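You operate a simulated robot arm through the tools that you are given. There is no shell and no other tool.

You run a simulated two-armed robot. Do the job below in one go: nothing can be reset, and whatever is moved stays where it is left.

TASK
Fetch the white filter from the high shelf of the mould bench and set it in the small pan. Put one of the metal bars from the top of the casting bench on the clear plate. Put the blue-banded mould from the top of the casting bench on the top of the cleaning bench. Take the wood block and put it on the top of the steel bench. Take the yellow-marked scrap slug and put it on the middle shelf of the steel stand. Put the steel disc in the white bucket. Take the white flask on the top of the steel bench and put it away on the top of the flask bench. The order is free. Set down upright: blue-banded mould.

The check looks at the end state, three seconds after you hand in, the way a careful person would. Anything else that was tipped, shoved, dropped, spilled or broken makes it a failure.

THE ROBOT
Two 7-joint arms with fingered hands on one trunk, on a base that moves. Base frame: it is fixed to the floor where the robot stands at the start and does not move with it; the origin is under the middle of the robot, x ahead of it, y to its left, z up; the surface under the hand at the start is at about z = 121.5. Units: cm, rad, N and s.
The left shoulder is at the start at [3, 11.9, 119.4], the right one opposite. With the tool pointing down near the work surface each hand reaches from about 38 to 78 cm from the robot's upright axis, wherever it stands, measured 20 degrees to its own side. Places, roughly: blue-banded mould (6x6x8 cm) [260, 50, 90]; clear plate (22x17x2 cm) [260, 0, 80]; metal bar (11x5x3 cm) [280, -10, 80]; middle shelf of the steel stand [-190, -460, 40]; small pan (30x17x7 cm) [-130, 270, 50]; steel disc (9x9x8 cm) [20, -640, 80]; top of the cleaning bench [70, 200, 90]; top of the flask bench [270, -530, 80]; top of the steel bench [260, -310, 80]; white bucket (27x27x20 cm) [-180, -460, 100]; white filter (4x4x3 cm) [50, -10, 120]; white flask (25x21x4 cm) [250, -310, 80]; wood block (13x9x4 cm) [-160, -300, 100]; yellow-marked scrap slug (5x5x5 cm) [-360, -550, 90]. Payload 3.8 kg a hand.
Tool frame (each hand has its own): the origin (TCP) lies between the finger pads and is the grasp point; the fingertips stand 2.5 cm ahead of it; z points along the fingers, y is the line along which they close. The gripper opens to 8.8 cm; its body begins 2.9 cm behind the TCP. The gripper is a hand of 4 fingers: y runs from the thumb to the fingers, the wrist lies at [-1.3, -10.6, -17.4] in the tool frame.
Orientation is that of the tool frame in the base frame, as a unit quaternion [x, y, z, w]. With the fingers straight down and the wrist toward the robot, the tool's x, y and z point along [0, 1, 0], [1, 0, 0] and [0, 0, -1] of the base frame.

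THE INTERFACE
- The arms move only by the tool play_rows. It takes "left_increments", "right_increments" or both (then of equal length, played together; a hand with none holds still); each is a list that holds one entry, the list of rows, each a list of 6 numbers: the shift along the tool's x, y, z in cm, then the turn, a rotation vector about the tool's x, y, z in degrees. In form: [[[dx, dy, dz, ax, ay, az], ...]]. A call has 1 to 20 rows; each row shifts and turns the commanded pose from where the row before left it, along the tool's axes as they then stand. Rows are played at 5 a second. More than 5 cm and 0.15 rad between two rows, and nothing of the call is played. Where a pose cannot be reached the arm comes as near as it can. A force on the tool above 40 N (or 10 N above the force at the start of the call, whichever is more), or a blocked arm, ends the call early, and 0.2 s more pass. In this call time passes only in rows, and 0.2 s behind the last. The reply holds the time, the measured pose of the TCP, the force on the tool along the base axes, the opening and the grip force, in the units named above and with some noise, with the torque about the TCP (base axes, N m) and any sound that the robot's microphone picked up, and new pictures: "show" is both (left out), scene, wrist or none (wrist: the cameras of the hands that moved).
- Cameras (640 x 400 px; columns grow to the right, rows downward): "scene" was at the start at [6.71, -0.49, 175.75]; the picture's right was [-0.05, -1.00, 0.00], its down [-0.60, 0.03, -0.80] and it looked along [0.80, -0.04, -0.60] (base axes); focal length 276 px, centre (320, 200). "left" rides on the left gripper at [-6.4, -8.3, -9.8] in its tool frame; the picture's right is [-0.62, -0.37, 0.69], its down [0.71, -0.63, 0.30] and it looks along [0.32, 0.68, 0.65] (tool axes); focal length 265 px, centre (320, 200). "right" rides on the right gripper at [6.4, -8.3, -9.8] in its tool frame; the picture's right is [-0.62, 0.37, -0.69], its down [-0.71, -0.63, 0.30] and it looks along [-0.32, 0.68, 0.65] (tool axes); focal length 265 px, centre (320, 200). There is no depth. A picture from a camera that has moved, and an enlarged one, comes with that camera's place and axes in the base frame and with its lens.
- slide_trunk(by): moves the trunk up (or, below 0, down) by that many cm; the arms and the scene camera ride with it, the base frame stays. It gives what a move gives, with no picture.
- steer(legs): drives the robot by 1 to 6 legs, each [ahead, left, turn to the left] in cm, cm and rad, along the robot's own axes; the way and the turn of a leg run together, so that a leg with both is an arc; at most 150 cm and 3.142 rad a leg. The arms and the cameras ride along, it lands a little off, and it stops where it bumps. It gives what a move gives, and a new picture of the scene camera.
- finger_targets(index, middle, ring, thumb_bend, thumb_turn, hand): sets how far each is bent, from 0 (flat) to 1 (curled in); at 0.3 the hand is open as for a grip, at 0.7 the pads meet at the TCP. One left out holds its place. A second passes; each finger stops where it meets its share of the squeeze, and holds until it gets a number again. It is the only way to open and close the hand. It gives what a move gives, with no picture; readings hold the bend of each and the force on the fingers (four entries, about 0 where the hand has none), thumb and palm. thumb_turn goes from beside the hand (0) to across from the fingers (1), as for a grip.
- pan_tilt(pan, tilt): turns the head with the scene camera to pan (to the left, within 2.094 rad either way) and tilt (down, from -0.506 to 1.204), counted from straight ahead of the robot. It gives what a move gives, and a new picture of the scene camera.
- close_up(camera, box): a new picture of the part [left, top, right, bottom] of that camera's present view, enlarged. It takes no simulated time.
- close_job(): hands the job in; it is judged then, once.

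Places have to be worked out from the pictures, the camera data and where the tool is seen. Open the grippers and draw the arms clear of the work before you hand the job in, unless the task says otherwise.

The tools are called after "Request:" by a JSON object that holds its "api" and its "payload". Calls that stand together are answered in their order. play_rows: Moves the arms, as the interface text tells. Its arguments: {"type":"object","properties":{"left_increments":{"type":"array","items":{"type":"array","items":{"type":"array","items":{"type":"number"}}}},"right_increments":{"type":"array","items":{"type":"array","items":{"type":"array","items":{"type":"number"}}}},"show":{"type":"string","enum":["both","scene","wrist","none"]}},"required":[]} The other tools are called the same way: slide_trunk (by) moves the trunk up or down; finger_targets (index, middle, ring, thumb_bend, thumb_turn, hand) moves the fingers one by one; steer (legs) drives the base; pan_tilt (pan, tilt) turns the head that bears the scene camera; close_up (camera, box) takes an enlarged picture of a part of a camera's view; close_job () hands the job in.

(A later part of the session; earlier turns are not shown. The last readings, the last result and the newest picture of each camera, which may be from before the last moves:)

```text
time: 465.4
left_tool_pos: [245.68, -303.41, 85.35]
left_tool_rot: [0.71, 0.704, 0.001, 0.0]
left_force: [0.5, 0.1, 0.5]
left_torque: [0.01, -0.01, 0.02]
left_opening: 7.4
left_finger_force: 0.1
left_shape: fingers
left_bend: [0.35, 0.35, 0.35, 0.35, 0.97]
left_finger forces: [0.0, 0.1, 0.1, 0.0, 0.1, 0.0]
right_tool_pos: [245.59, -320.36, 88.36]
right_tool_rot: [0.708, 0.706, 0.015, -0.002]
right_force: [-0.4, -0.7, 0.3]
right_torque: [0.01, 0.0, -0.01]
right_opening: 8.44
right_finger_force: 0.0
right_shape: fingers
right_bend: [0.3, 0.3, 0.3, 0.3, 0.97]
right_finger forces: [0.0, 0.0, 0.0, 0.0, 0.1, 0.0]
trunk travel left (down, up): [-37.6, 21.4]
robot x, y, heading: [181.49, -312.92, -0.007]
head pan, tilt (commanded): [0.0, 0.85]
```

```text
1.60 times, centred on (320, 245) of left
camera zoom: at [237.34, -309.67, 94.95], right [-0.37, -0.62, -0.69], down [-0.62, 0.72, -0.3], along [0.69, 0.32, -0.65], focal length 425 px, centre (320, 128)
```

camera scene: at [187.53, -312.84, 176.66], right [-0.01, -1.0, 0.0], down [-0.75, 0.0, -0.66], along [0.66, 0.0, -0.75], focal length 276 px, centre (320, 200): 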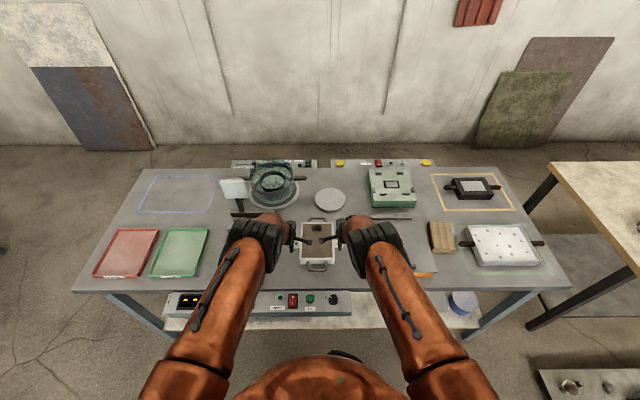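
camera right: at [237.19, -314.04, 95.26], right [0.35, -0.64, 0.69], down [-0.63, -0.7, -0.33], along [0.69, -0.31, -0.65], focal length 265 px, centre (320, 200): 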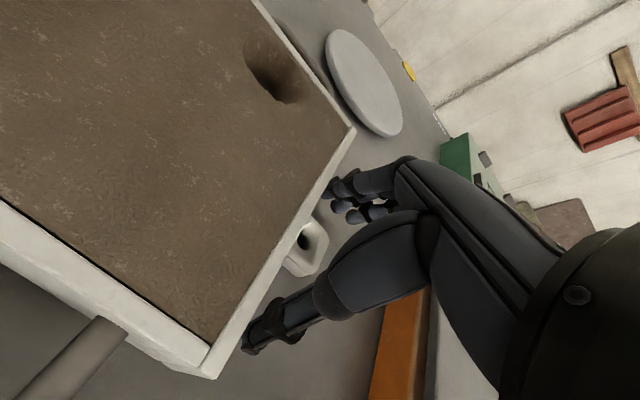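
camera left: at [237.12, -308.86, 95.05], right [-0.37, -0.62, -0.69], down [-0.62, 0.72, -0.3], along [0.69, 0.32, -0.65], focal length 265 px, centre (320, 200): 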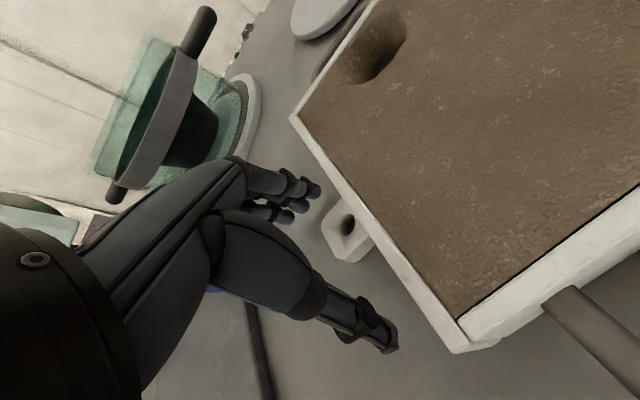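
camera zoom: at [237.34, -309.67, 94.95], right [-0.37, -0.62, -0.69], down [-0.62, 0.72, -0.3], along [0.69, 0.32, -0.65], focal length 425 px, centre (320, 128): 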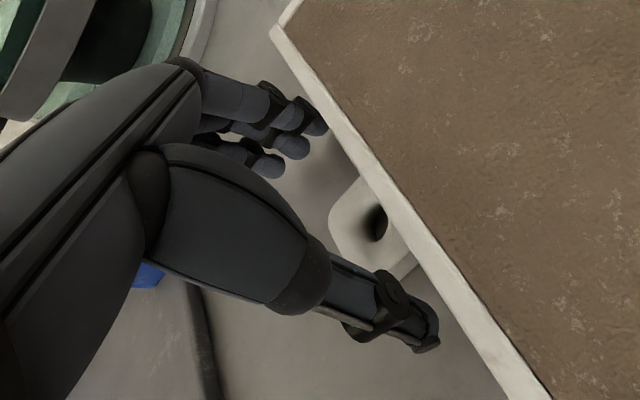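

The lugs turn out to be lower than I assumed (tops near z ≈ 83.7), so the grip must be deeper. I lower both hands until the fingertips just touch the bench.

Request:
{"api": "play_rows", "payload": {"left_increments": [[[0, 0, 0.3, 0, 0, 0], [0, 0, 0.3, 0, 0, 0]]], "right_increments": [[[0, 0, 1.5, 0, 0, 0], [0, 0, 1.5, 0, 0, 0]]], "show": "none"}}

Request:
{"api": "play_rows", "payload": {"left_increments": [[[0, 0, 0.3, 0, 0, 0]]], "right_increments": [[[0, 0, 0.6, 0, 0, 0]]], "show": "none"}}

Request:
{"api": "play_rows", "payload": {"left_increments": [[[0, 0, 0.3, 0, 0, 0]]], "right_increments": [[[0, 0, 0.3, 0, 0, 0]]], "show": "wrist"}}

```text
time: 466.0
left_tool_pos: [245.68, -303.41, 84.66]
left_tool_rot: [0.71, 0.705, 0.0, 0.0]
left_force: [-1.1, 0.0, 0.4]
left_torque: [0.0, -0.01, 0.01]
left_opening: 7.38
left_finger_force: 0.8
left_shape: fingers
left_bend: [0.35, 0.35, 0.35, 0.35, 0.97]
left_finger forces: [0.0, 0.4, 0.0, 0.0, 0.1, 0.1]
right_tool_pos: [245.81, -320.35, 85.39]
right_tool_rot: [0.709, 0.705, 0.015, -0.002]
right_force: [-0.8, 0.1, 0.7]
right_torque: [0.0, -0.01, -0.04]
right_opening: 8.45
right_finger_force: 0.1
right_shape: fingers
right_bend: [0.3, 0.3, 0.3, 0.3, 0.97]
right_finger forces: [0.0, 0.0, 0.0, 0.0, 0.0, 0.0]
trunk travel left (down, up): [-37.6, 21.4]
robot x, y, heading: [181.62, -312.69, -0.008]
head pan, tilt (commanded): [0.0, 0.85]
```

```text
time: 466.4
left_tool_pos: [245.85, -303.45, 84.57]
left_tool_rot: [0.71, 0.704, 0.002, 0.002]
left_force: [-0.7, 0.1, 9.8]
left_torque: [0.11, -0.44, 0.02]
left_opening: 7.37
left_finger_force: 5.4
left_shape: fingers
left_bend: [0.35, 0.34, 0.35, 0.35, 0.97]
left_finger forces: [0.0, 10.0, 0.1, 0.0, 0.0, 0.0]
right_tool_pos: [245.58, -320.31, 84.96]
right_tool_rot: [0.708, 0.706, 0.014, -0.001]
right_force: [-0.1, -0.2, -0.8]
right_torque: [-0.02, 0.06, -0.01]
right_opening: 8.43
right_finger_force: 0.1
right_shape: fingers
right_bend: [0.3, 0.3, 0.3, 0.3, 0.97]
right_finger forces: [0.1, 0.0, 0.1, 0.1, 0.0, 0.1]
trunk travel left (down, up): [-37.6, 21.4]
robot x, y, heading: [181.66, -312.73, -0.008]
head pan, tilt (commanded): [0.0, 0.85]
```

```text
time: 466.8
left_tool_pos: [245.84, -303.35, 84.41]
left_tool_rot: [0.71, 0.704, 0.003, 0.004]
left_force: [-2.3, 0.9, 19.8]
left_torque: [0.19, -0.84, 0.06]
left_opening: 7.41
left_finger_force: 9.6
left_shape: fingers
left_bend: [0.35, 0.32, 0.35, 0.35, 0.98]
left_finger forces: [0.1, 19.2, 0.0, 0.0, 0.6, 0.0]
right_tool_pos: [245.58, -320.36, 84.63]
right_tool_rot: [0.709, 0.705, 0.015, 0.0]
right_force: [0.1, -0.4, 0.5]
right_torque: [0.0, 0.01, 0.02]
right_opening: 8.43
right_finger_force: 0.0
right_shape: fingers
right_bend: [0.3, 0.3, 0.3, 0.3, 0.97]
right_finger forces: [0.0, 0.0, 0.0, 0.0, 0.0, 0.0]
trunk travel left (down, up): [-37.6, 21.4]
robot x, y, heading: [181.68, -312.66, -0.005]
head pan, tilt (commanded): [0.0, 0.85]
camera right: at [237.02, -314.01, 94.54], right [0.35, -0.64, 0.69], down [-0.63, -0.7, -0.33], along [0.7, -0.31, -0.65], focal length 265 px, centre (320, 200)
camera left: at [237.31, -309.75, 94.09], right [-0.37, -0.62, -0.7], down [-0.62, 0.72, -0.31], along [0.69, 0.32, -0.65], focal length 265 px, centre (320, 200)
```

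right: 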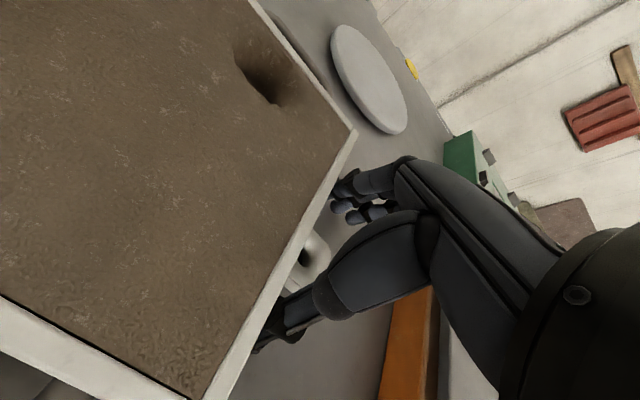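
left: 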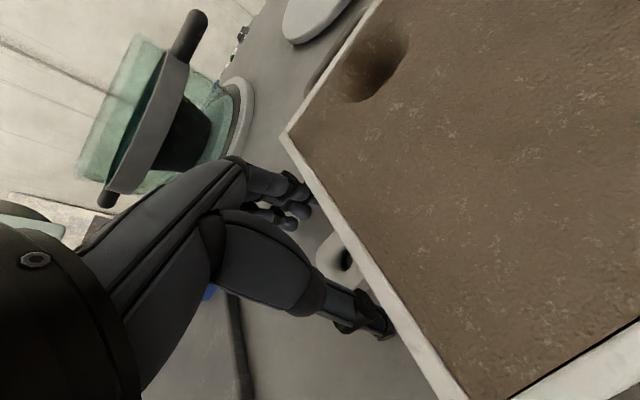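

The left fingertips just touch the bench at TCP z ≈ 84.6. I set both hands to about 84.7 and close harder on the lugs.

Request:
{"api": "play_rows", "payload": {"left_increments": [[[0, 0, -0.4, 0, 0, 0]]], "right_increments": [[[0, 0.1, 0.0, 0, 0, 0]]], "show": "none"}}

Request:
{"api": "finger_targets", "payload": {"hand": "left", "index": 1.0, "middle": 1.0, "ring": 0.4, "thumb_bend": 1.0}}

Request:
{"api": "finger_targets", "payload": {"hand": "right", "index": 1.0, "middle": 1.0, "ring": 0.4, "thumb_bend": 1.0}}

Request:
{"api": "close_up", "payload": {"camera": "left", "box": [160, 120, 480, 370]}}

Request:
{"api": "close_up", "payload": {"camera": "right", "box": [160, 120, 480, 370]}}

```text
time: 467.2
left_tool_pos: [245.7, -303.43, 84.54]
left_tool_rot: [0.709, 0.705, 0.0, 0.001]
left_force: [-1.7, -0.6, 13.9]
left_torque: [0.12, -0.63, 0.02]
left_opening: 7.44
left_finger_force: 6.5
left_shape: fingers
left_bend: [0.35, 0.32, 0.35, 0.35, 0.98]
left_finger forces: [0.1, 13.7, 0.1, 0.0, 0.1, 0.0]
right_tool_pos: [245.66, -320.29, 84.75]
right_tool_rot: [0.708, 0.706, 0.015, -0.001]
right_force: [0.8, -0.8, 0.9]
right_torque: [0.01, 0.0, -0.01]
right_opening: 8.44
right_finger_force: 0.0
right_shape: fingers
right_bend: [0.3, 0.3, 0.3, 0.3, 0.97]
right_finger forces: [0.0, 0.0, 0.0, 0.0, 0.0, 0.0]
trunk travel left (down, up): [-37.6, 21.4]
robot x, y, heading: [181.69, -312.86, -0.005]
head pan, tilt (commanded): [0.0, 0.85]
```

```text
time: 468.2
left_tool_pos: [245.63, -303.42, 84.66]
left_tool_rot: [0.71, 0.704, 0.001, 0.001]
left_force: [-3.9, 3.7, 21.9]
left_torque: [0.08, -1.22, -0.09]
left_opening: 2.66
left_finger_force: 34.1
left_shape: fingers
left_bend: [0.42, 0.43, 0.4, 0.68, 0.98]
left_finger forces: [26.2, 21.6, 0.0, 0.0, 20.7, 0.0]
right_tool_pos: [245.72, -320.29, 84.71]
right_tool_rot: [0.708, 0.706, 0.016, -0.001]
right_force: [0.8, -0.8, 0.1]
right_torque: [0.01, 0.01, -0.05]
right_opening: 8.46
right_finger_force: 0.4
right_shape: fingers
right_bend: [0.3, 0.3, 0.3, 0.3, 0.97]
right_finger forces: [0.9, 0.0, 0.0, 0.0, 0.0, 0.1]
trunk travel left (down, up): [-37.6, 21.4]
robot x, y, heading: [181.61, -313.0, -0.007]
head pan, tilt (commanded): [0.0, 0.85]
```

```text
time: 469.2
left_tool_pos: [245.61, -303.33, 84.75]
left_tool_rot: [0.71, 0.704, 0.001, 0.001]
left_force: [-2.0, 5.0, 18.9]
left_torque: [0.16, -1.13, -0.01]
left_opening: 2.63
left_finger_force: 32.1
left_shape: fingers
left_bend: [0.41, 0.42, 0.4, 0.68, 0.98]
left_finger forces: [21.9, 22.8, 0.0, 0.1, 19.6, 0.1]
right_tool_pos: [245.54, -320.26, 84.78]
right_tool_rot: [0.709, 0.705, 0.015, 0.0]
right_force: [-1.1, -3.9, 8.5]
right_torque: [0.01, -0.1, 0.04]
right_opening: 2.7
right_finger_force: 26.7
right_shape: fingers
right_bend: [0.57, 0.57, 0.4, 0.58, 0.96]
right_finger forces: [16.4, 10.4, 0.0, 0.0, 27.0, 0.0]
trunk travel left (down, up): [-37.6, 21.4]
robot x, y, heading: [181.58, -312.89, -0.011]
head pan, tilt (commanded): [0.0, 0.85]
```

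```text
1.60 times, centred on (320, 245) of left
camera zoom: at [237.15, -309.66, 94.32], right [-0.37, -0.62, -0.69], down [-0.62, 0.72, -0.31], along [0.69, 0.32, -0.65], focal length 425 px, centre (320, 128)
```

zoom: 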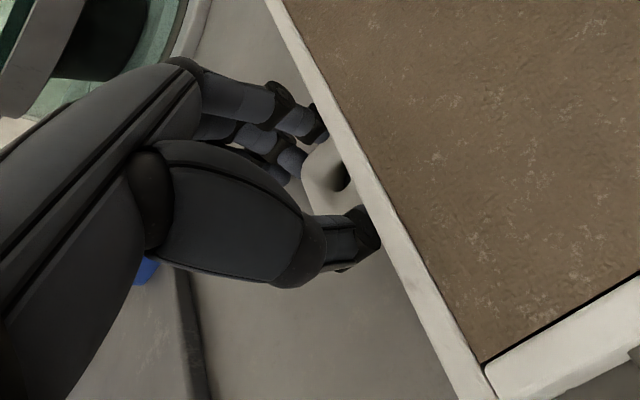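

```text
1.60 times, centred on (320, 245) of right
camera zoom: at [237.11, -314.02, 94.59], right [0.35, -0.64, 0.69], down [-0.63, -0.7, -0.33], along [0.7, -0.31, -0.65], focal length 425 px, centre (320, 128)
```

zoom: 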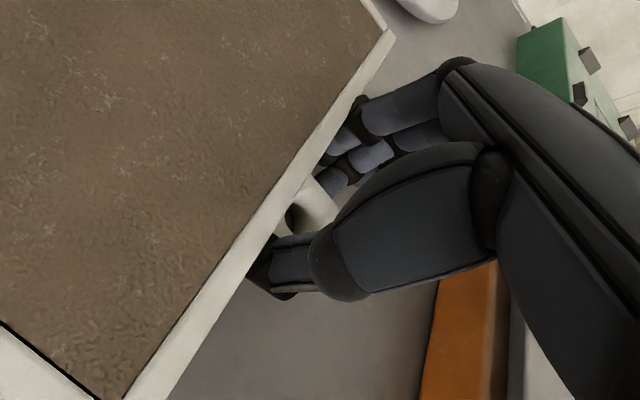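

The left fingertips are pressing on the bench instead of the lug. I raise the left hand slightly so they close onto the lug.

Request:
{"api": "play_rows", "payload": {"left_increments": [[[0, 0, -0.3, 0, 0, 0]]], "show": "none"}}

Request:
{"api": "play_rows", "payload": {"left_increments": [[[0, 0, -0.3, 0, 0, 0]]], "show": "wrist"}}

Request:
{"api": "close_up", "payload": {"camera": "scene", "box": [240, 170, 400, 290]}}

```text
time: 469.6
left_tool_pos: [245.53, -303.5, 84.76]
left_tool_rot: [0.71, 0.704, -0.001, -0.001]
left_force: [2.6, 2.6, 5.1]
left_torque: [0.18, -0.87, 0.0]
left_opening: 2.68
left_finger_force: 23.3
left_shape: fingers
left_bend: [0.41, 0.42, 0.4, 0.68, 0.98]
left_finger forces: [14.8, 15.7, 0.1, 0.0, 17.2, 0.0]
right_tool_pos: [245.72, -320.23, 84.67]
right_tool_rot: [0.709, 0.705, 0.015, 0.0]
right_force: [-6.0, -5.5, 13.3]
right_torque: [0.07, -0.01, 0.04]
right_opening: 2.69
right_finger_force: 29.5
right_shape: fingers
right_bend: [0.57, 0.57, 0.4, 0.58, 0.96]
right_finger forces: [19.9, 9.1, 0.0, 0.0, 29.7, 0.0]
trunk travel left (down, up): [-37.6, 21.4]
robot x, y, heading: [181.77, -312.76, -0.009]
head pan, tilt (commanded): [0.0, 0.85]
```

```text
time: 470.0
left_tool_pos: [245.27, -303.33, 84.89]
left_tool_rot: [0.71, 0.705, -0.002, -0.003]
left_force: [-0.5, 5.9, 0.1]
left_torque: [0.13, -0.26, 0.03]
left_opening: 2.65
left_finger_force: 17.8
left_shape: fingers
left_bend: [0.4, 0.47, 0.4, 0.69, 0.98]
left_finger forces: [14.9, 2.7, 0.0, 0.0, 17.3, 0.0]
right_tool_pos: [245.68, -320.22, 84.63]
right_tool_rot: [0.708, 0.706, 0.015, 0.0]
right_force: [-6.2, -7.1, 17.7]
right_torque: [0.09, 0.04, 0.06]
right_opening: 2.65
right_finger_force: 32.3
right_shape: fingers
right_bend: [0.57, 0.57, 0.4, 0.58, 0.97]
right_finger forces: [23.6, 8.7, 0.0, 0.1, 32.0, 0.1]
trunk travel left (down, up): [-37.6, 21.4]
robot x, y, heading: [181.74, -312.86, -0.006]
head pan, tilt (commanded): [0.0, 0.85]
camera left: at [236.99, -309.59, 94.62], right [-0.38, -0.62, -0.69], down [-0.63, 0.72, -0.3], along [0.68, 0.32, -0.66], focal length 265 px, centre (320, 200)
```

left: 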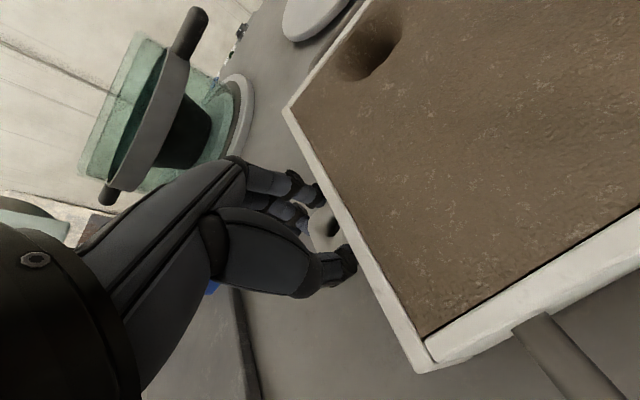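

```text
3.33 times, centred on (320, 230) of scene
camera zoom: at [187.23, -312.83, 176.66], right [-0.01, -1.0, 0.0], down [-0.75, 0.0, -0.66], along [0.66, 0.0, -0.75], focal length 920 px, centre (320, 100)
```

zoom: 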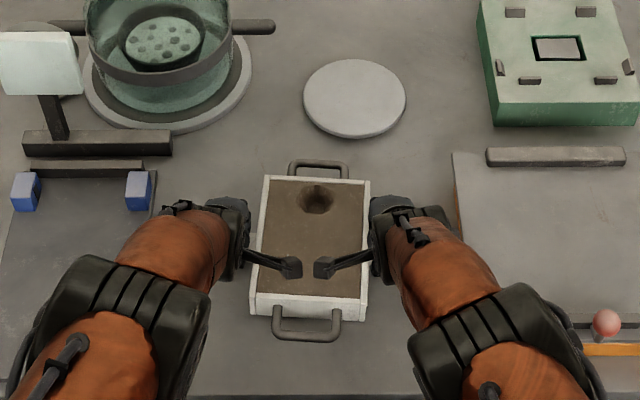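

The flask turned a few degrees but both lugs are now gripped (left index/thumb 15 N, right up to 32 N). I relieve the right hand's pressure on the bench and test-lift again by 1 cm.

Request:
{"api": "play_rows", "payload": {"right_increments": [[[0, 0, -0.3, 0, 0, 0]]], "show": "none"}}

Request:
{"api": "slide_trunk", "payload": {"by": 0.8}}

Request:
{"api": "slide_trunk", "payload": {"by": 0.8}}

Request:
{"api": "close_up", "payload": {"camera": "scene", "box": [240, 170, 400, 290]}}

```text
time: 470.4
left_tool_pos: [245.58, -303.37, 84.99]
left_tool_rot: [0.71, 0.704, 0.0, 0.0]
left_force: [-0.7, 5.5, -0.2]
left_torque: [0.17, -0.27, 0.03]
left_opening: 2.65
left_finger_force: 17.2
left_shape: fingers
left_bend: [0.4, 0.47, 0.4, 0.69, 0.98]
left_finger forces: [14.7, 2.8, 0.1, 0.0, 17.6, 0.0]
right_tool_pos: [245.73, -320.2, 84.91]
right_tool_rot: [0.708, 0.706, 0.014, -0.002]
right_force: [-1.6, -5.1, 3.1]
right_torque: [0.1, -0.27, 0.01]
right_opening: 2.67
right_finger_force: 26.2
right_shape: fingers
right_bend: [0.57, 0.57, 0.4, 0.58, 0.96]
right_finger forces: [21.2, 9.4, 0.0, 0.1, 21.6, 0.0]
trunk travel left (down, up): [-37.6, 21.4]
robot x, y, heading: [181.8, -312.53, -0.002]
head pan, tilt (commanded): [0.0, 0.85]
```

```text
time: 470.9
left_tool_pos: [245.89, -303.41, 85.84]
left_tool_rot: [0.711, 0.704, -0.001, -0.001]
left_force: [0.0, 5.8, -7.2]
left_torque: [0.14, -0.09, 0.08]
left_opening: 2.7
left_finger_force: 18.2
left_shape: fingers
left_bend: [0.4, 0.47, 0.4, 0.71, 0.98]
left_finger forces: [16.6, 2.7, 0.1, 0.0, 18.3, 0.0]
right_tool_pos: [245.67, -320.3, 85.36]
right_tool_rot: [0.709, 0.706, 0.012, -0.003]
right_force: [-0.4, -5.1, -5.9]
right_torque: [0.05, 0.12, -0.02]
right_opening: 2.67
right_finger_force: 23.0
right_shape: fingers
right_bend: [0.56, 0.57, 0.4, 0.59, 0.96]
right_finger forces: [14.6, 9.3, 0.1, 0.0, 21.9, 0.1]
trunk travel left (down, up): [-38.4, 20.6]
robot x, y, heading: [181.72, -312.75, -0.009]
head pan, tilt (commanded): [0.0, 0.85]
```

```text
time: 471.5
left_tool_pos: [245.95, -303.42, 86.68]
left_tool_rot: [0.71, 0.704, -0.001, 0.0]
left_force: [-0.2, 5.1, -7.8]
left_torque: [0.13, -0.06, 0.08]
left_opening: 2.64
left_finger_force: 19.1
left_shape: fingers
left_bend: [0.4, 0.47, 0.4, 0.71, 0.98]
left_finger forces: [16.7, 2.9, 0.0, 0.0, 18.1, 0.0]
right_tool_pos: [245.85, -320.31, 86.25]
right_tool_rot: [0.708, 0.706, 0.014, -0.002]
right_force: [-0.8, -6.0, -6.7]
right_torque: [0.03, 0.17, -0.02]
right_opening: 2.67
right_finger_force: 22.7
right_shape: fingers
right_bend: [0.56, 0.57, 0.4, 0.59, 0.96]
right_finger forces: [14.0, 9.6, 0.0, 0.1, 21.9, 0.2]
trunk travel left (down, up): [-39.2, 19.8]
robot x, y, heading: [181.57, -312.95, -0.005]
head pan, tilt (commanded): [0.0, 0.85]
```

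```text
3.33 times, centred on (320, 230) of scene
camera zoom: at [187.69, -312.84, 178.25], right [-0.01, -1.0, 0.0], down [-0.75, 0.0, -0.66], along [0.66, 0.0, -0.75], focal length 920 px, centre (320, 100)
```

zoom: 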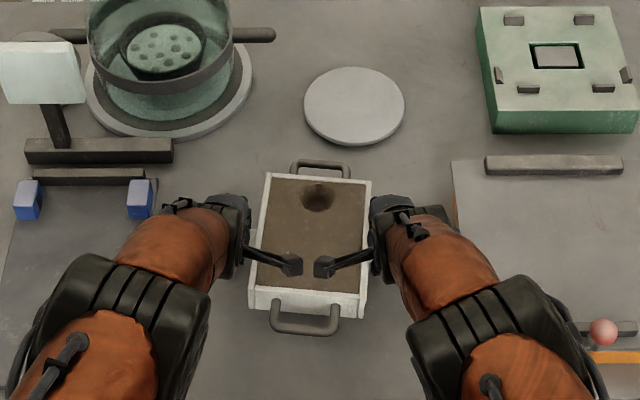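

Both sides are lifted, sharing about 15 N. I raise the flask with the trunk and then draw both hands back together in small steps.

Request:
{"api": "slide_trunk", "payload": {"by": 6}}

Request:
{"api": "slide_trunk", "payload": {"by": 13}}

Request:
{"api": "play_rows", "payload": {"left_increments": [[[0, -1.5, -1, 0, 0, 0], [0, -2.5, -1, 0, 0, 0], [0, -2.5, -1, 0, 0, 0], [0, -2.5, -1, 0, 0, 0], [0, -2.5, -1, 0, 0, 0], [0, -2.5, -1, 0, 0, 0], [0, -1.5, -1, 0, 0, 0]]], "right_increments": [[[0, -1.5, -1, 0, 0, 0], [0, -2.5, -1, 0, 0, 0], [0, -2.5, -1, 0, 0, 0], [0, -2.5, -1, 0, 0, 0], [0, -2.5, -1, 0, 0, 0], [0, -2.5, -1, 0, 0, 0], [0, -1.5, -1, 0, 0, 0]]], "show": "both"}}

```text
time: 472.5
left_tool_pos: [245.82, -303.34, 92.64]
left_tool_rot: [0.71, 0.704, 0.0, -0.001]
left_force: [-0.1, 5.1, -6.8]
left_torque: [0.13, -0.07, 0.09]
left_opening: 2.64
left_finger_force: 19.4
left_shape: fingers
left_bend: [0.4, 0.47, 0.4, 0.71, 0.98]
left_finger forces: [16.8, 3.0, 0.1, 0.0, 18.2, 0.1]
right_tool_pos: [245.93, -320.38, 92.26]
right_tool_rot: [0.709, 0.705, 0.014, -0.002]
right_force: [-1.0, -6.2, -7.4]
right_torque: [0.02, 0.15, 0.0]
right_opening: 2.67
right_finger_force: 22.4
right_shape: fingers
right_bend: [0.56, 0.57, 0.4, 0.59, 0.96]
right_finger forces: [14.1, 9.7, 0.0, 0.0, 21.9, 0.0]
trunk travel left (down, up): [-45.2, 13.8]
robot x, y, heading: [181.63, -312.85, 0.0]
head pan, tilt (commanded): [0.0, 0.85]
```

```text
time: 474.1
left_tool_pos: [245.84, -303.44, 105.6]
left_tool_rot: [0.711, 0.703, -0.001, -0.001]
left_force: [0.6, 6.0, -8.0]
left_torque: [0.16, -0.09, 0.1]
left_opening: 2.66
left_finger_force: 19.2
left_shape: fingers
left_bend: [0.4, 0.47, 0.4, 0.71, 0.98]
left_finger forces: [16.8, 3.0, 0.0, 0.1, 18.1, 0.1]
right_tool_pos: [245.97, -320.35, 105.41]
right_tool_rot: [0.708, 0.706, 0.014, -0.002]
right_force: [-0.1, -5.8, -6.2]
right_torque: [0.01, 0.15, -0.02]
right_opening: 2.67
right_finger_force: 22.8
right_shape: fingers
right_bend: [0.56, 0.57, 0.4, 0.59, 0.96]
right_finger forces: [14.0, 9.7, 0.0, 0.0, 21.8, 0.1]
trunk travel left (down, up): [-58.2, 0.8]
robot x, y, heading: [181.97, -312.53, -0.007]
head pan, tilt (commanded): [0.0, 0.85]
```

```text
time: 475.7
left_tool_pos: [230.3, -303.27, 112.8]
left_tool_rot: [0.71, 0.704, 0.0, 0.0]
left_force: [0.1, 2.4, -7.6]
left_torque: [0.05, 0.02, 0.0]
left_opening: 2.65
left_finger_force: 19.3
left_shape: fingers
left_bend: [0.39, 0.47, 0.4, 0.72, 0.98]
left_finger forces: [17.3, 2.5, 0.0, 0.1, 18.4, 0.1]
right_tool_pos: [230.09, -320.39, 112.13]
right_tool_rot: [0.709, 0.706, 0.014, -0.002]
right_force: [0.2, -2.3, -5.9]
right_torque: [0.14, 0.09, 0.08]
right_opening: 2.64
right_finger_force: 22.5
right_shape: fingers
right_bend: [0.56, 0.57, 0.4, 0.6, 0.96]
right_finger forces: [15.1, 9.7, 0.0, 0.0, 21.3, 0.1]
trunk travel left (down, up): [-58.2, 0.8]
robot x, y, heading: [181.71, -312.39, -0.007]
head pan, tilt (commanded): [0.0, 0.85]
camera scene: at [187.57, -312.84, 197.26], right [-0.01, -1.0, 0.0], down [-0.75, 0.0, -0.66], along [0.66, 0.0, -0.75], focal length 276 px, centre (320, 200)
camera right: at [221.73, -314.09, 122.06], right [0.35, -0.64, 0.69], down [-0.63, -0.71, -0.33], along [0.69, -0.31, -0.65], focal length 265 px, centre (320, 200)
camera left: at [221.85, -309.58, 122.5], right [-0.37, -0.62, -0.69], down [-0.62, 0.72, -0.31], along [0.69, 0.32, -0.65], focal length 265 px, centre (320, 200)
```

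scene: 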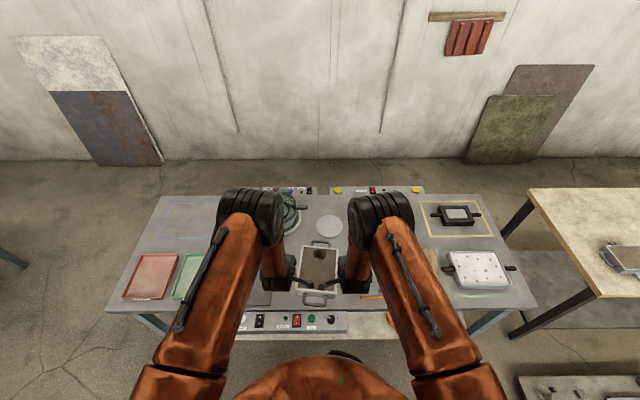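
right: 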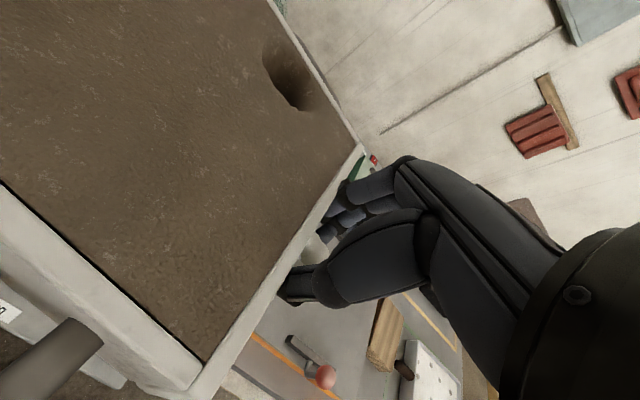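
left: 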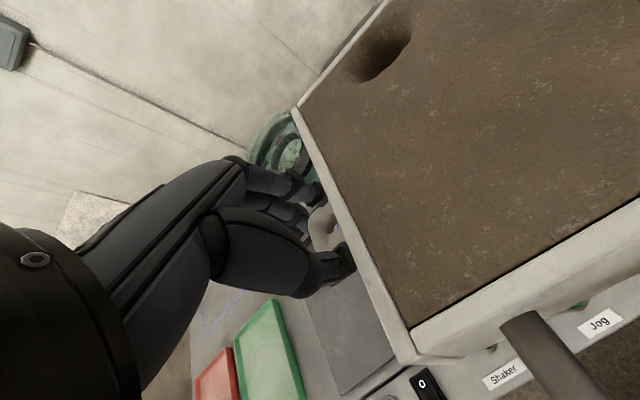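

The flask is up and drawn in. I check its attitude in a close-up before driving.

Request:
{"api": "close_up", "payload": {"camera": "scene", "box": [250, 210, 390, 320]}}

```text
3.64 times, centred on (320, 265) of scene
camera zoom: at [187.57, -312.84, 197.26], right [-0.01, -1.0, 0.0], down [-0.75, 0.0, -0.66], along [0.66, 0.0, -0.75], focal length 1004 px, centre (320, -36)
```

zoom: 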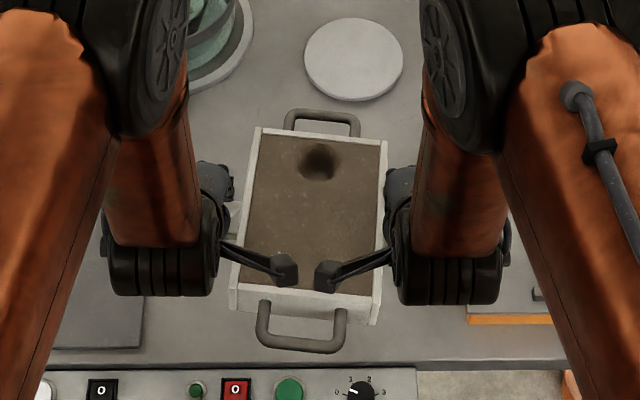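

The flask hangs nearly level. I drive: sideways south past the bench, back west, then south around the dolly.

Request:
{"api": "steer", "payload": {"legs": [[0, -77, 0], [-66, 0, 0]]}}

Request:
{"api": "steer", "payload": {"legs": [[0, -120, 0], [0, -47, 0]]}}

Request:
{"api": "pan_tilt", "payload": {"pan": 0.0, "tilt": 0.6}}

```text
time: 482.6
left_tool_pos: [172.23, -380.83, 112.77]
left_tool_rot: [0.721, 0.692, -0.002, 0.0]
left_force: [-0.6, 0.8, -6.6]
left_torque: [0.02, 0.03, -0.08]
left_opening: 2.67
left_finger_force: 19.3
left_shape: fingers
left_bend: [0.39, 0.48, 0.4, 0.72, 0.98]
left_finger forces: [17.2, 2.6, 0.0, 0.0, 18.6, 0.1]
right_tool_pos: [171.43, -398.03, 112.21]
right_tool_rot: [0.719, 0.695, 0.012, 0.0]
right_force: [-0.7, -0.2, -5.4]
right_torque: [0.15, 0.02, 0.07]
right_opening: 2.65
right_finger_force: 22.4
right_shape: fingers
right_bend: [0.56, 0.57, 0.4, 0.6, 0.95]
right_finger forces: [14.5, 9.8, 0.0, 0.0, 21.5, 0.0]
trunk travel left (down, up): [-58.2, 0.8]
robot x, y, heading: [123.38, -389.11, -0.037]
head pan, tilt (commanded): [0.0, 0.85]
stopped in leg 2: the robot was blocked; the commanded pose is now the measured one
camera scene: at [129.12, -388.86, 197.27], right [-0.04, -1.0, 0.0], down [-0.75, 0.03, -0.66], along [0.66, -0.03, -0.75], focal length 276 px, centre (320, 200)
```

scene: 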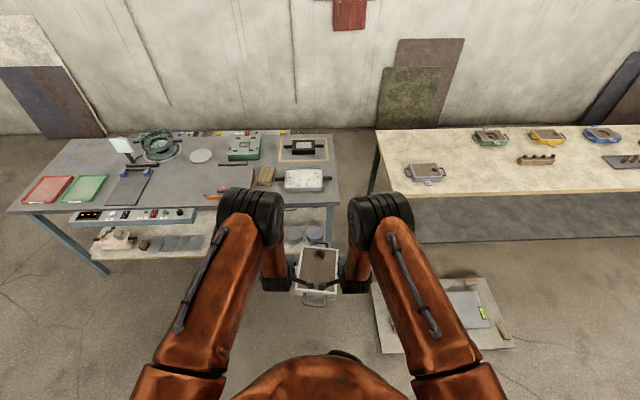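

```text
time: 490.9
left_tool_pos: [168.42, -543.89, 112.75]
left_tool_rot: [0.715, 0.699, 0.0, -0.002]
left_force: [-0.6, -0.4, -7.7]
left_torque: [0.02, 0.03, -0.04]
left_opening: 2.64
left_finger_force: 19.1
left_shape: fingers
left_bend: [0.39, 0.48, 0.4, 0.72, 0.98]
left_finger forces: [17.4, 2.8, 0.0, 0.1, 18.6, 0.0]
right_tool_pos: [168.17, -561.0, 112.05]
right_tool_rot: [0.713, 0.702, 0.013, -0.003]
right_force: [-0.4, 0.8, -5.2]
right_torque: [0.13, 0.03, 0.07]
right_opening: 2.63
right_finger_force: 23.0
right_shape: fingers
right_bend: [0.56, 0.57, 0.4, 0.6, 0.95]
right_finger forces: [14.4, 10.0, 0.1, 0.0, 21.3, 0.0]
trunk travel left (down, up): [-58.2, 0.8]
robot x, y, heading: [119.62, -552.98, -0.018]
head pan, tilt (commanded): [0.0, 0.85]
camera scene: at [125.68, -553.0, 197.25], right [-0.02, -1.0, 0.0], down [-0.75, 0.01, -0.66], along [0.66, -0.01, -0.75], focal length 276 px, centre (320, 200)
```

scene: 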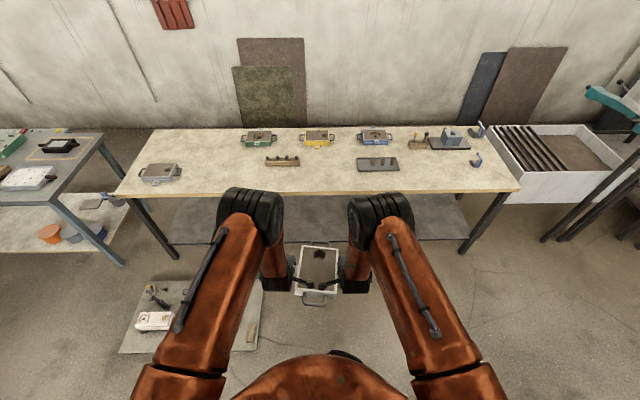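

```text
time: 491.7
left_tool_pos: [168.49, -544.09, 112.76]
left_tool_rot: [0.715, 0.699, -0.001, -0.001]
left_force: [0.4, 0.2, -7.4]
left_torque: [0.06, -0.02, -0.01]
left_opening: 2.64
left_finger_force: 19.7
left_shape: fingers
left_bend: [0.39, 0.48, 0.4, 0.72, 0.98]
left_finger forces: [17.6, 2.7, 0.0, 0.0, 18.6, 0.0]
right_tool_pos: [168.0, -561.25, 112.0]
right_tool_rot: [0.712, 0.702, 0.013, -0.002]
right_force: [0.6, 0.3, -5.9]
right_torque: [0.11, 0.06, 0.12]
right_opening: 2.65
right_finger_force: 23.3
right_shape: fingers
right_bend: [0.56, 0.57, 0.4, 0.6, 0.95]
right_finger forces: [14.4, 10.0, 0.0, 0.1, 21.2, 0.0]
trunk travel left (down, up): [-58.2, 0.8]
robot x, y, heading: [119.77, -552.67, -0.021]
head pan, tilt (commanded): [0.0, 0.6]
camera scene: at [126.7, -553.27, 199.34], right [-0.02, -1.0, 0.0], down [-0.57, 0.01, -0.82], along [0.82, -0.02, -0.57], focal length 276 px, centre (320, 200)
```

scene: 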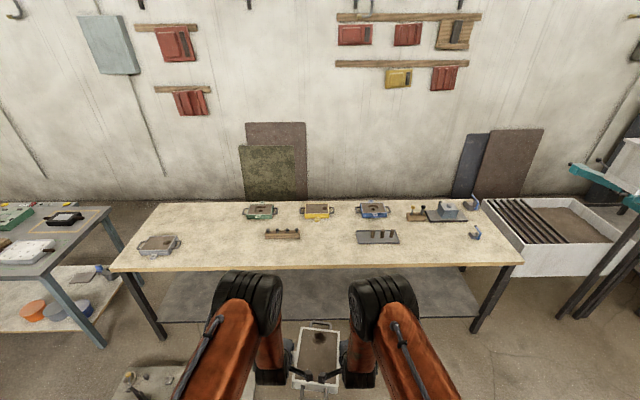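

I was briefly blocked near the kiln but came clear; the flask is still held. The flask bench's free front area lies between the pin block (y ≈ -544) and the metal plate (y ≈ -580). I drive up so the flask is centred there at y ≈ -562.

Request:
{"api": "steer", "payload": {"legs": [[40, -9.5, 0.02], [26, 0, 0]]}}

Request:
{"api": "pan_tilt", "payload": {"pan": 0.0, "tilt": 0.85}}

Request:
{"api": "close_up", "payload": {"camera": "scene", "box": [200, 130, 440, 330]}}

```text
time: 495.7
left_tool_pos: [234.33, -553.27, 112.75]
left_tool_rot: [0.709, 0.705, -0.001, -0.001]
left_force: [-0.7, 0.6, -7.0]
left_torque: [0.0, 0.04, -0.07]
left_opening: 2.63
left_finger_force: 19.4
left_shape: fingers
left_bend: [0.39, 0.48, 0.4, 0.72, 0.98]
left_finger forces: [17.5, 2.8, 0.0, 0.1, 18.7, 0.1]
right_tool_pos: [234.32, -570.43, 112.01]
right_tool_rot: [0.706, 0.708, 0.013, -0.002]
right_force: [-0.1, 0.2, -5.5]
right_torque: [0.13, 0.08, 0.09]
right_opening: 2.65
right_finger_force: 23.1
right_shape: fingers
right_bend: [0.56, 0.57, 0.4, 0.6, 0.95]
right_finger forces: [14.4, 10.0, 0.0, 0.0, 21.3, 0.0]
trunk travel left (down, up): [-58.2, 0.8]
robot x, y, heading: [186.14, -562.58, -0.004]
head pan, tilt (commanded): [0.0, 0.6]
camera scene: at [192.75, -563.07, 199.35], right [0.0, -1.0, 0.0], down [-0.57, 0.0, -0.82], along [0.82, 0.0, -0.57], focal length 276 px, centre (320, 200)
```

scene: 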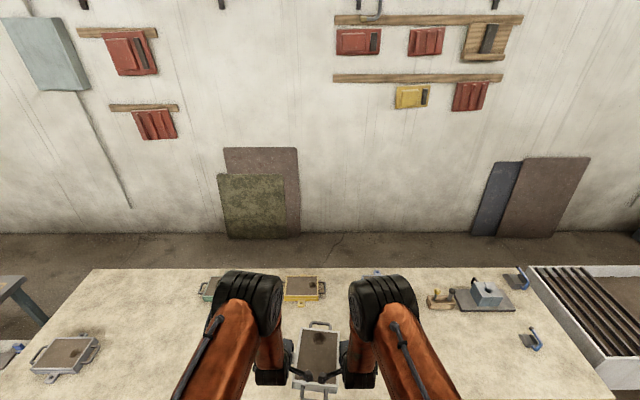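

```text
time: 496.5
left_tool_pos: [234.55, -553.22, 112.75]
left_tool_rot: [0.708, 0.706, -0.001, -0.002]
left_force: [-0.5, 0.5, -7.4]
left_torque: [0.02, 0.04, -0.04]
left_opening: 2.63
left_finger_force: 19.7
left_shape: fingers
left_bend: [0.39, 0.48, 0.4, 0.72, 0.98]
left_finger forces: [17.5, 2.9, 0.0, 0.0, 18.8, 0.1]
right_tool_pos: [234.49, -570.38, 112.13]
right_tool_rot: [0.707, 0.707, 0.013, -0.004]
right_force: [-0.2, -0.8, -5.4]
right_torque: [0.16, 0.05, 0.08]
right_opening: 2.67
right_finger_force: 22.8
right_shape: fingers
right_bend: [0.56, 0.57, 0.4, 0.6, 0.95]
right_finger forces: [14.4, 10.0, 0.0, 0.0, 21.3, 0.1]
trunk travel left (down, up): [-58.2, 0.8]
robot x, y, heading: [185.89, -562.81, -0.003]
head pan, tilt (commanded): [0.0, 0.85]
camera scene: at [192.0, -563.06, 197.25], right [0.0, -1.0, 0.0], down [-0.75, 0.0, -0.66], along [0.66, 0.0, -0.75], focal length 276 px, centre (320, 200)
```

scene: 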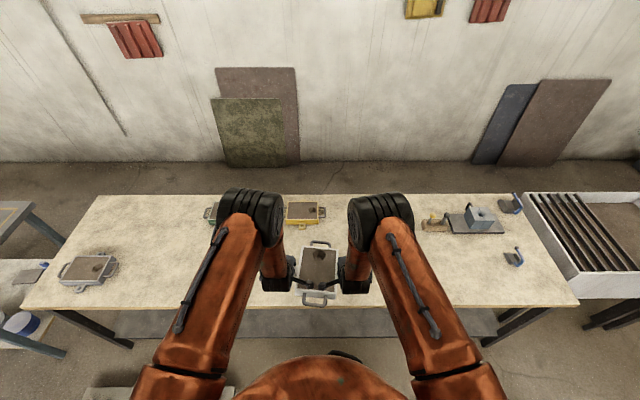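

```text
2.00 times, centred on (320, 230) of scene
camera zoom: at [192.0, -563.06, 197.25], right [0.0, -1.0, 0.0], down [-0.75, 0.0, -0.66], along [0.66, 0.0, -0.75], focal length 552 px, centre (320, 140)
```

zoom: 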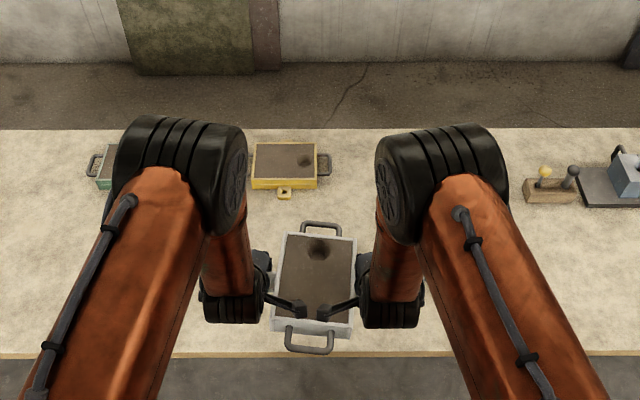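

The flask is lined up over the free area. I extend both arms 15 cm forward together, then lower with the trunk.

Request:
{"api": "play_rows", "payload": {"left_increments": [[[0, 1.5, 0, 0, 0, 0], [0, 2.5, 0, 0, 0, 0], [0, 2.5, 0, 0, 0, 0], [0, 2.5, 0, 0, 0, 0], [0, 2.5, 0, 0, 0, 0], [0, 2, 0, 0, 0, 0], [0, 1.5, 0, 0, 0, 0]]], "right_increments": [[[0, 1.5, 0, 0, 0, 0], [0, 2.5, 0, 0, 0, 0], [0, 2.5, 0, 0, 0, 0], [0, 2.5, 0, 0, 0, 0], [0, 2.5, 0, 0, 0, 0], [0, 2, 0, 0, 0, 0], [0, 1.5, 0, 0, 0, 0]]], "show": "none"}}

Request:
{"api": "slide_trunk", "payload": {"by": -18}}

Request:
{"api": "close_up", "payload": {"camera": "scene", "box": [170, 150, 470, 330]}}

Request:
{"api": "close_up", "payload": {"camera": "left", "box": [0, 0, 640, 400]}}

Request:
{"api": "close_up", "payload": {"camera": "right", "box": [0, 0, 640, 400]}}

```text
time: 498.1
left_tool_pos: [249.42, -553.34, 112.64]
left_tool_rot: [0.708, 0.706, -0.002, -0.002]
left_force: [-0.5, 2.6, -6.9]
left_torque: [0.07, 0.08, -0.03]
left_opening: 2.63
left_finger_force: 20.4
left_shape: fingers
left_bend: [0.39, 0.47, 0.4, 0.72, 0.98]
left_finger forces: [17.4, 4.2, 0.0, 0.0, 19.0, 0.0]
right_tool_pos: [249.35, -570.39, 112.28]
right_tool_rot: [0.706, 0.708, 0.013, -0.003]
right_force: [0.2, -2.9, -7.2]
right_torque: [0.06, 0.06, 0.07]
right_opening: 2.63
right_finger_force: 22.2
right_shape: fingers
right_bend: [0.56, 0.57, 0.4, 0.6, 0.96]
right_finger forces: [13.9, 10.1, 0.1, 0.0, 21.2, 0.0]
trunk travel left (down, up): [-58.2, 0.8]
robot x, y, heading: [185.31, -562.96, -0.005]
head pan, tilt (commanded): [0.0, 0.85]
```

```text
time: 500.1
left_tool_pos: [249.37, -553.38, 94.7]
left_tool_rot: [0.709, 0.706, 0.0, 0.0]
left_force: [0.6, 4.3, -7.1]
left_torque: [0.07, 0.06, 0.04]
left_opening: 2.63
left_finger_force: 20.5
left_shape: fingers
left_bend: [0.39, 0.47, 0.4, 0.72, 0.98]
left_finger forces: [17.6, 4.5, 0.1, 0.0, 19.1, 0.0]
right_tool_pos: [249.39, -570.39, 94.41]
right_tool_rot: [0.706, 0.708, 0.013, -0.002]
right_force: [0.3, -4.1, -6.7]
right_torque: [0.0, 0.05, 0.03]
right_opening: 2.66
right_finger_force: 22.4
right_shape: fingers
right_bend: [0.56, 0.57, 0.4, 0.6, 0.96]
right_finger forces: [14.3, 10.1, 0.0, 0.1, 21.2, 0.0]
trunk travel left (down, up): [-40.2, 18.8]
robot x, y, heading: [186.19, -562.74, -0.003]
head pan, tilt (commanded): [0.0, 0.85]
```

```text
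2.13 times, centred on (320, 240) of scene
camera zoom: at [191.87, -563.07, 179.27], right [0.0, -1.0, 0.0], down [-0.75, 0.0, -0.66], along [0.66, 0.0, -0.75], focal length 589 px, centre (320, 115)
```

zoom: 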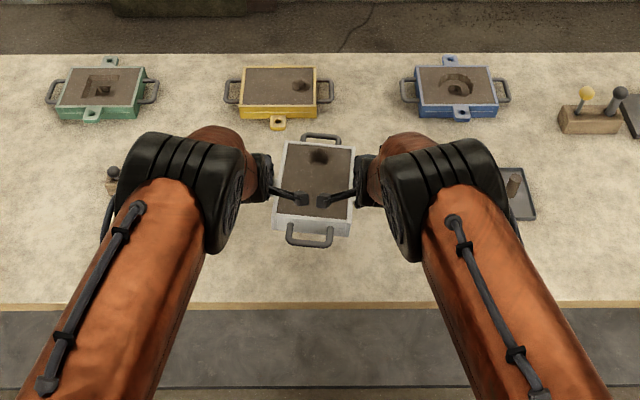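

```text
1.00 times, centred on (320, 200) of left (not enlarged: the box is as wide or as high as the picture)
camera zoom: at [241.05, -559.71, 104.37], right [-0.37, -0.62, -0.69], down [-0.63, 0.72, -0.3], along [0.68, 0.32, -0.66], focal length 265 px, centre (320, 200)
```

zoom: 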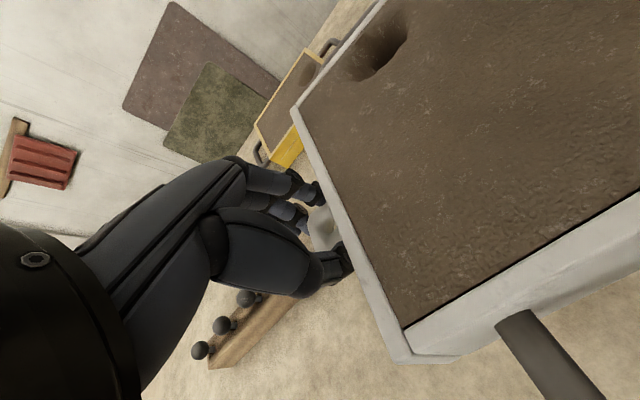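

```text
1.00 times, centred on (320, 200) of right (not enlarged: the box is as wide or as high as the picture)
camera zoom: at [240.97, -564.15, 104.29], right [0.36, -0.64, 0.68], down [-0.62, -0.71, -0.33], along [0.69, -0.31, -0.65], focal length 265 px, centre (320, 200)
```

zoom: 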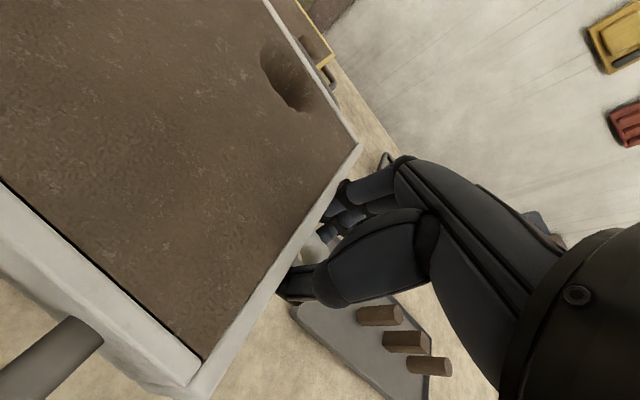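

The area under the flask is free; neighbours are 2–3 cm clear of the hands. I lower the rest in steps until contact.

Request:
{"api": "slide_trunk", "payload": {"by": -9}}

Request:
{"api": "slide_trunk", "payload": {"by": -1.2}}

Request:
{"api": "slide_trunk", "payload": {"by": -0.8}}

```text
time: 501.3
left_tool_pos: [249.4, -553.27, 85.74]
left_tool_rot: [0.708, 0.706, -0.001, -0.001]
left_force: [1.0, 3.0, -7.6]
left_torque: [0.09, 0.02, 0.03]
left_opening: 2.63
left_finger_force: 20.5
left_shape: fingers
left_bend: [0.39, 0.47, 0.4, 0.72, 0.98]
left_finger forces: [17.7, 4.6, 0.0, 0.0, 19.1, 0.0]
right_tool_pos: [249.44, -570.41, 85.39]
right_tool_rot: [0.706, 0.708, 0.013, -0.002]
right_force: [-0.5, -3.4, -7.6]
right_torque: [0.03, 0.03, 0.03]
right_opening: 2.64
right_finger_force: 22.2
right_shape: fingers
right_bend: [0.56, 0.57, 0.4, 0.6, 0.96]
right_finger forces: [14.4, 10.1, 0.1, 0.0, 21.2, 0.0]
trunk travel left (down, up): [-31.2, 27.8]
robot x, y, heading: [185.84, -562.78, -0.003]
head pan, tilt (commanded): [0.0, 0.85]
```

```text
time: 501.9
left_tool_pos: [249.39, -553.37, 84.46]
left_tool_rot: [0.708, 0.706, -0.001, -0.001]
left_force: [0.5, 4.4, -7.3]
left_torque: [0.1, 0.03, 0.04]
left_opening: 2.63
left_finger_force: 20.7
left_shape: fingers
left_bend: [0.39, 0.47, 0.4, 0.72, 0.98]
left_finger forces: [17.6, 4.6, 0.0, 0.0, 19.2, 0.1]
right_tool_pos: [249.47, -570.33, 84.14]
right_tool_rot: [0.706, 0.708, 0.013, -0.003]
right_force: [-0.6, -3.6, -6.2]
right_torque: [0.01, 0.07, 0.08]
right_opening: 2.68
right_finger_force: 22.4
right_shape: fingers
right_bend: [0.56, 0.57, 0.4, 0.6, 0.96]
right_finger forces: [14.4, 10.0, 0.0, 0.0, 21.2, 0.0]
trunk travel left (down, up): [-30.0, 29.0]
robot x, y, heading: [186.13, -562.92, -0.003]
head pan, tilt (commanded): [0.0, 0.85]
```

```text
time: 502.5
left_tool_pos: [249.39, -553.28, 83.73]
left_tool_rot: [0.708, 0.706, 0.0, -0.001]
left_force: [0.9, 4.0, -7.5]
left_torque: [0.08, 0.06, 0.05]
left_opening: 2.63
left_finger_force: 20.7
left_shape: fingers
left_bend: [0.39, 0.47, 0.4, 0.72, 0.98]
left_finger forces: [17.8, 4.5, 0.1, 0.0, 18.9, 0.1]
right_tool_pos: [249.41, -570.46, 83.42]
right_tool_rot: [0.707, 0.707, 0.014, -0.003]
right_force: [-0.6, -4.7, -6.7]
right_torque: [0.03, 0.03, 0.02]
right_opening: 2.66
right_finger_force: 23.5
right_shape: fingers
right_bend: [0.56, 0.57, 0.4, 0.6, 0.96]
right_finger forces: [14.3, 10.1, 0.0, 0.1, 21.3, 0.1]
trunk travel left (down, up): [-29.2, 29.8]
robot x, y, heading: [185.61, -563.48, -0.001]
head pan, tilt (commanded): [0.0, 0.85]
```

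Not yet down; I keep going in small steps.

Request:
{"api": "slide_trunk", "payload": {"by": -0.6}}

Request:
{"api": "slide_trunk", "payload": {"by": -0.6}}

Request:
{"api": "slide_trunk", "payload": {"by": -0.6}}

```text
time: 503.1
left_tool_pos: [249.24, -553.5, 83.11]
left_tool_rot: [0.708, 0.706, 0.0, 0.0]
left_force: [0.3, 4.8, -6.8]
left_torque: [0.11, -0.2, 0.07]
left_opening: 2.64
left_finger_force: 19.1
left_shape: fingers
left_bend: [0.39, 0.47, 0.4, 0.72, 0.98]
left_finger forces: [16.6, 3.6, 0.0, 0.0, 18.2, 0.0]
right_tool_pos: [249.43, -570.44, 82.93]
right_tool_rot: [0.706, 0.708, 0.014, -0.001]
right_force: [-2.4, -4.6, 0.4]
right_torque: [0.05, -0.31, 0.08]
right_opening: 2.65
right_finger_force: 24.3
right_shape: fingers
right_bend: [0.56, 0.57, 0.4, 0.6, 0.96]
right_finger forces: [15.2, 11.0, 0.1, 0.0, 22.1, 0.1]
trunk travel left (down, up): [-28.6, 30.4]
robot x, y, heading: [185.5, -563.27, -0.0]
head pan, tilt (commanded): [0.0, 0.85]
```

```text
time: 503.6
left_tool_pos: [249.32, -553.3, 82.92]
left_tool_rot: [0.708, 0.706, 0.001, 0.001]
left_force: [1.4, 5.5, -1.0]
left_torque: [0.1, -0.4, 0.07]
left_opening: 2.66
left_finger_force: 23.3
left_shape: fingers
left_bend: [0.38, 0.47, 0.4, 0.72, 0.98]
left_finger forces: [16.8, 11.7, 0.0, 0.1, 17.5, 0.0]
right_tool_pos: [249.4, -570.39, 82.73]
right_tool_rot: [0.707, 0.707, 0.017, 0.002]
right_force: [-3.7, -5.6, 22.6]
right_torque: [0.09, -0.3, 0.07]
right_opening: 2.61
right_finger_force: 36.2
right_shape: fingers
right_bend: [0.57, 0.57, 0.4, 0.6, 0.96]
right_finger forces: [28.7, 10.9, 0.1, 0.0, 32.2, 0.0]
trunk travel left (down, up): [-28.0, 31.0]
robot x, y, heading: [185.49, -563.01, -0.005]
head pan, tilt (commanded): [0.0, 0.85]
```

```text
time: 504.0
left_tool_pos: [249.54, -553.46, 82.74]
left_tool_rot: [0.708, 0.706, 0.004, 0.004]
left_force: [-5.5, 3.2, 8.3]
left_torque: [0.05, -0.39, -0.01]
left_opening: 2.63
left_finger_force: 32.2
left_shape: fingers
left_bend: [0.38, 0.46, 0.4, 0.72, 0.98]
left_finger forces: [13.8, 28.9, 0.1, 0.1, 22.8, 0.1]
right_tool_pos: [249.67, -570.3, 82.69]
right_tool_rot: [0.707, 0.707, 0.021, 0.003]
right_force: [-7.0, -3.4, 13.6]
right_torque: [0.05, 0.25, 0.1]
right_opening: 2.62
right_finger_force: 28.7
right_shape: fingers
right_bend: [0.57, 0.57, 0.4, 0.6, 0.96]
right_finger forces: [14.1, 9.6, 0.0, 0.1, 33.9, 0.1]
trunk travel left (down, up): [-27.7, 31.3]
robot x, y, heading: [185.77, -563.13, -0.004]
head pan, tilt (commanded): [0.0, 0.85]
stopped: the force on the tool passed its limit at 44 N (the readings are from after the stop); the commanded pose is now the measured one
```

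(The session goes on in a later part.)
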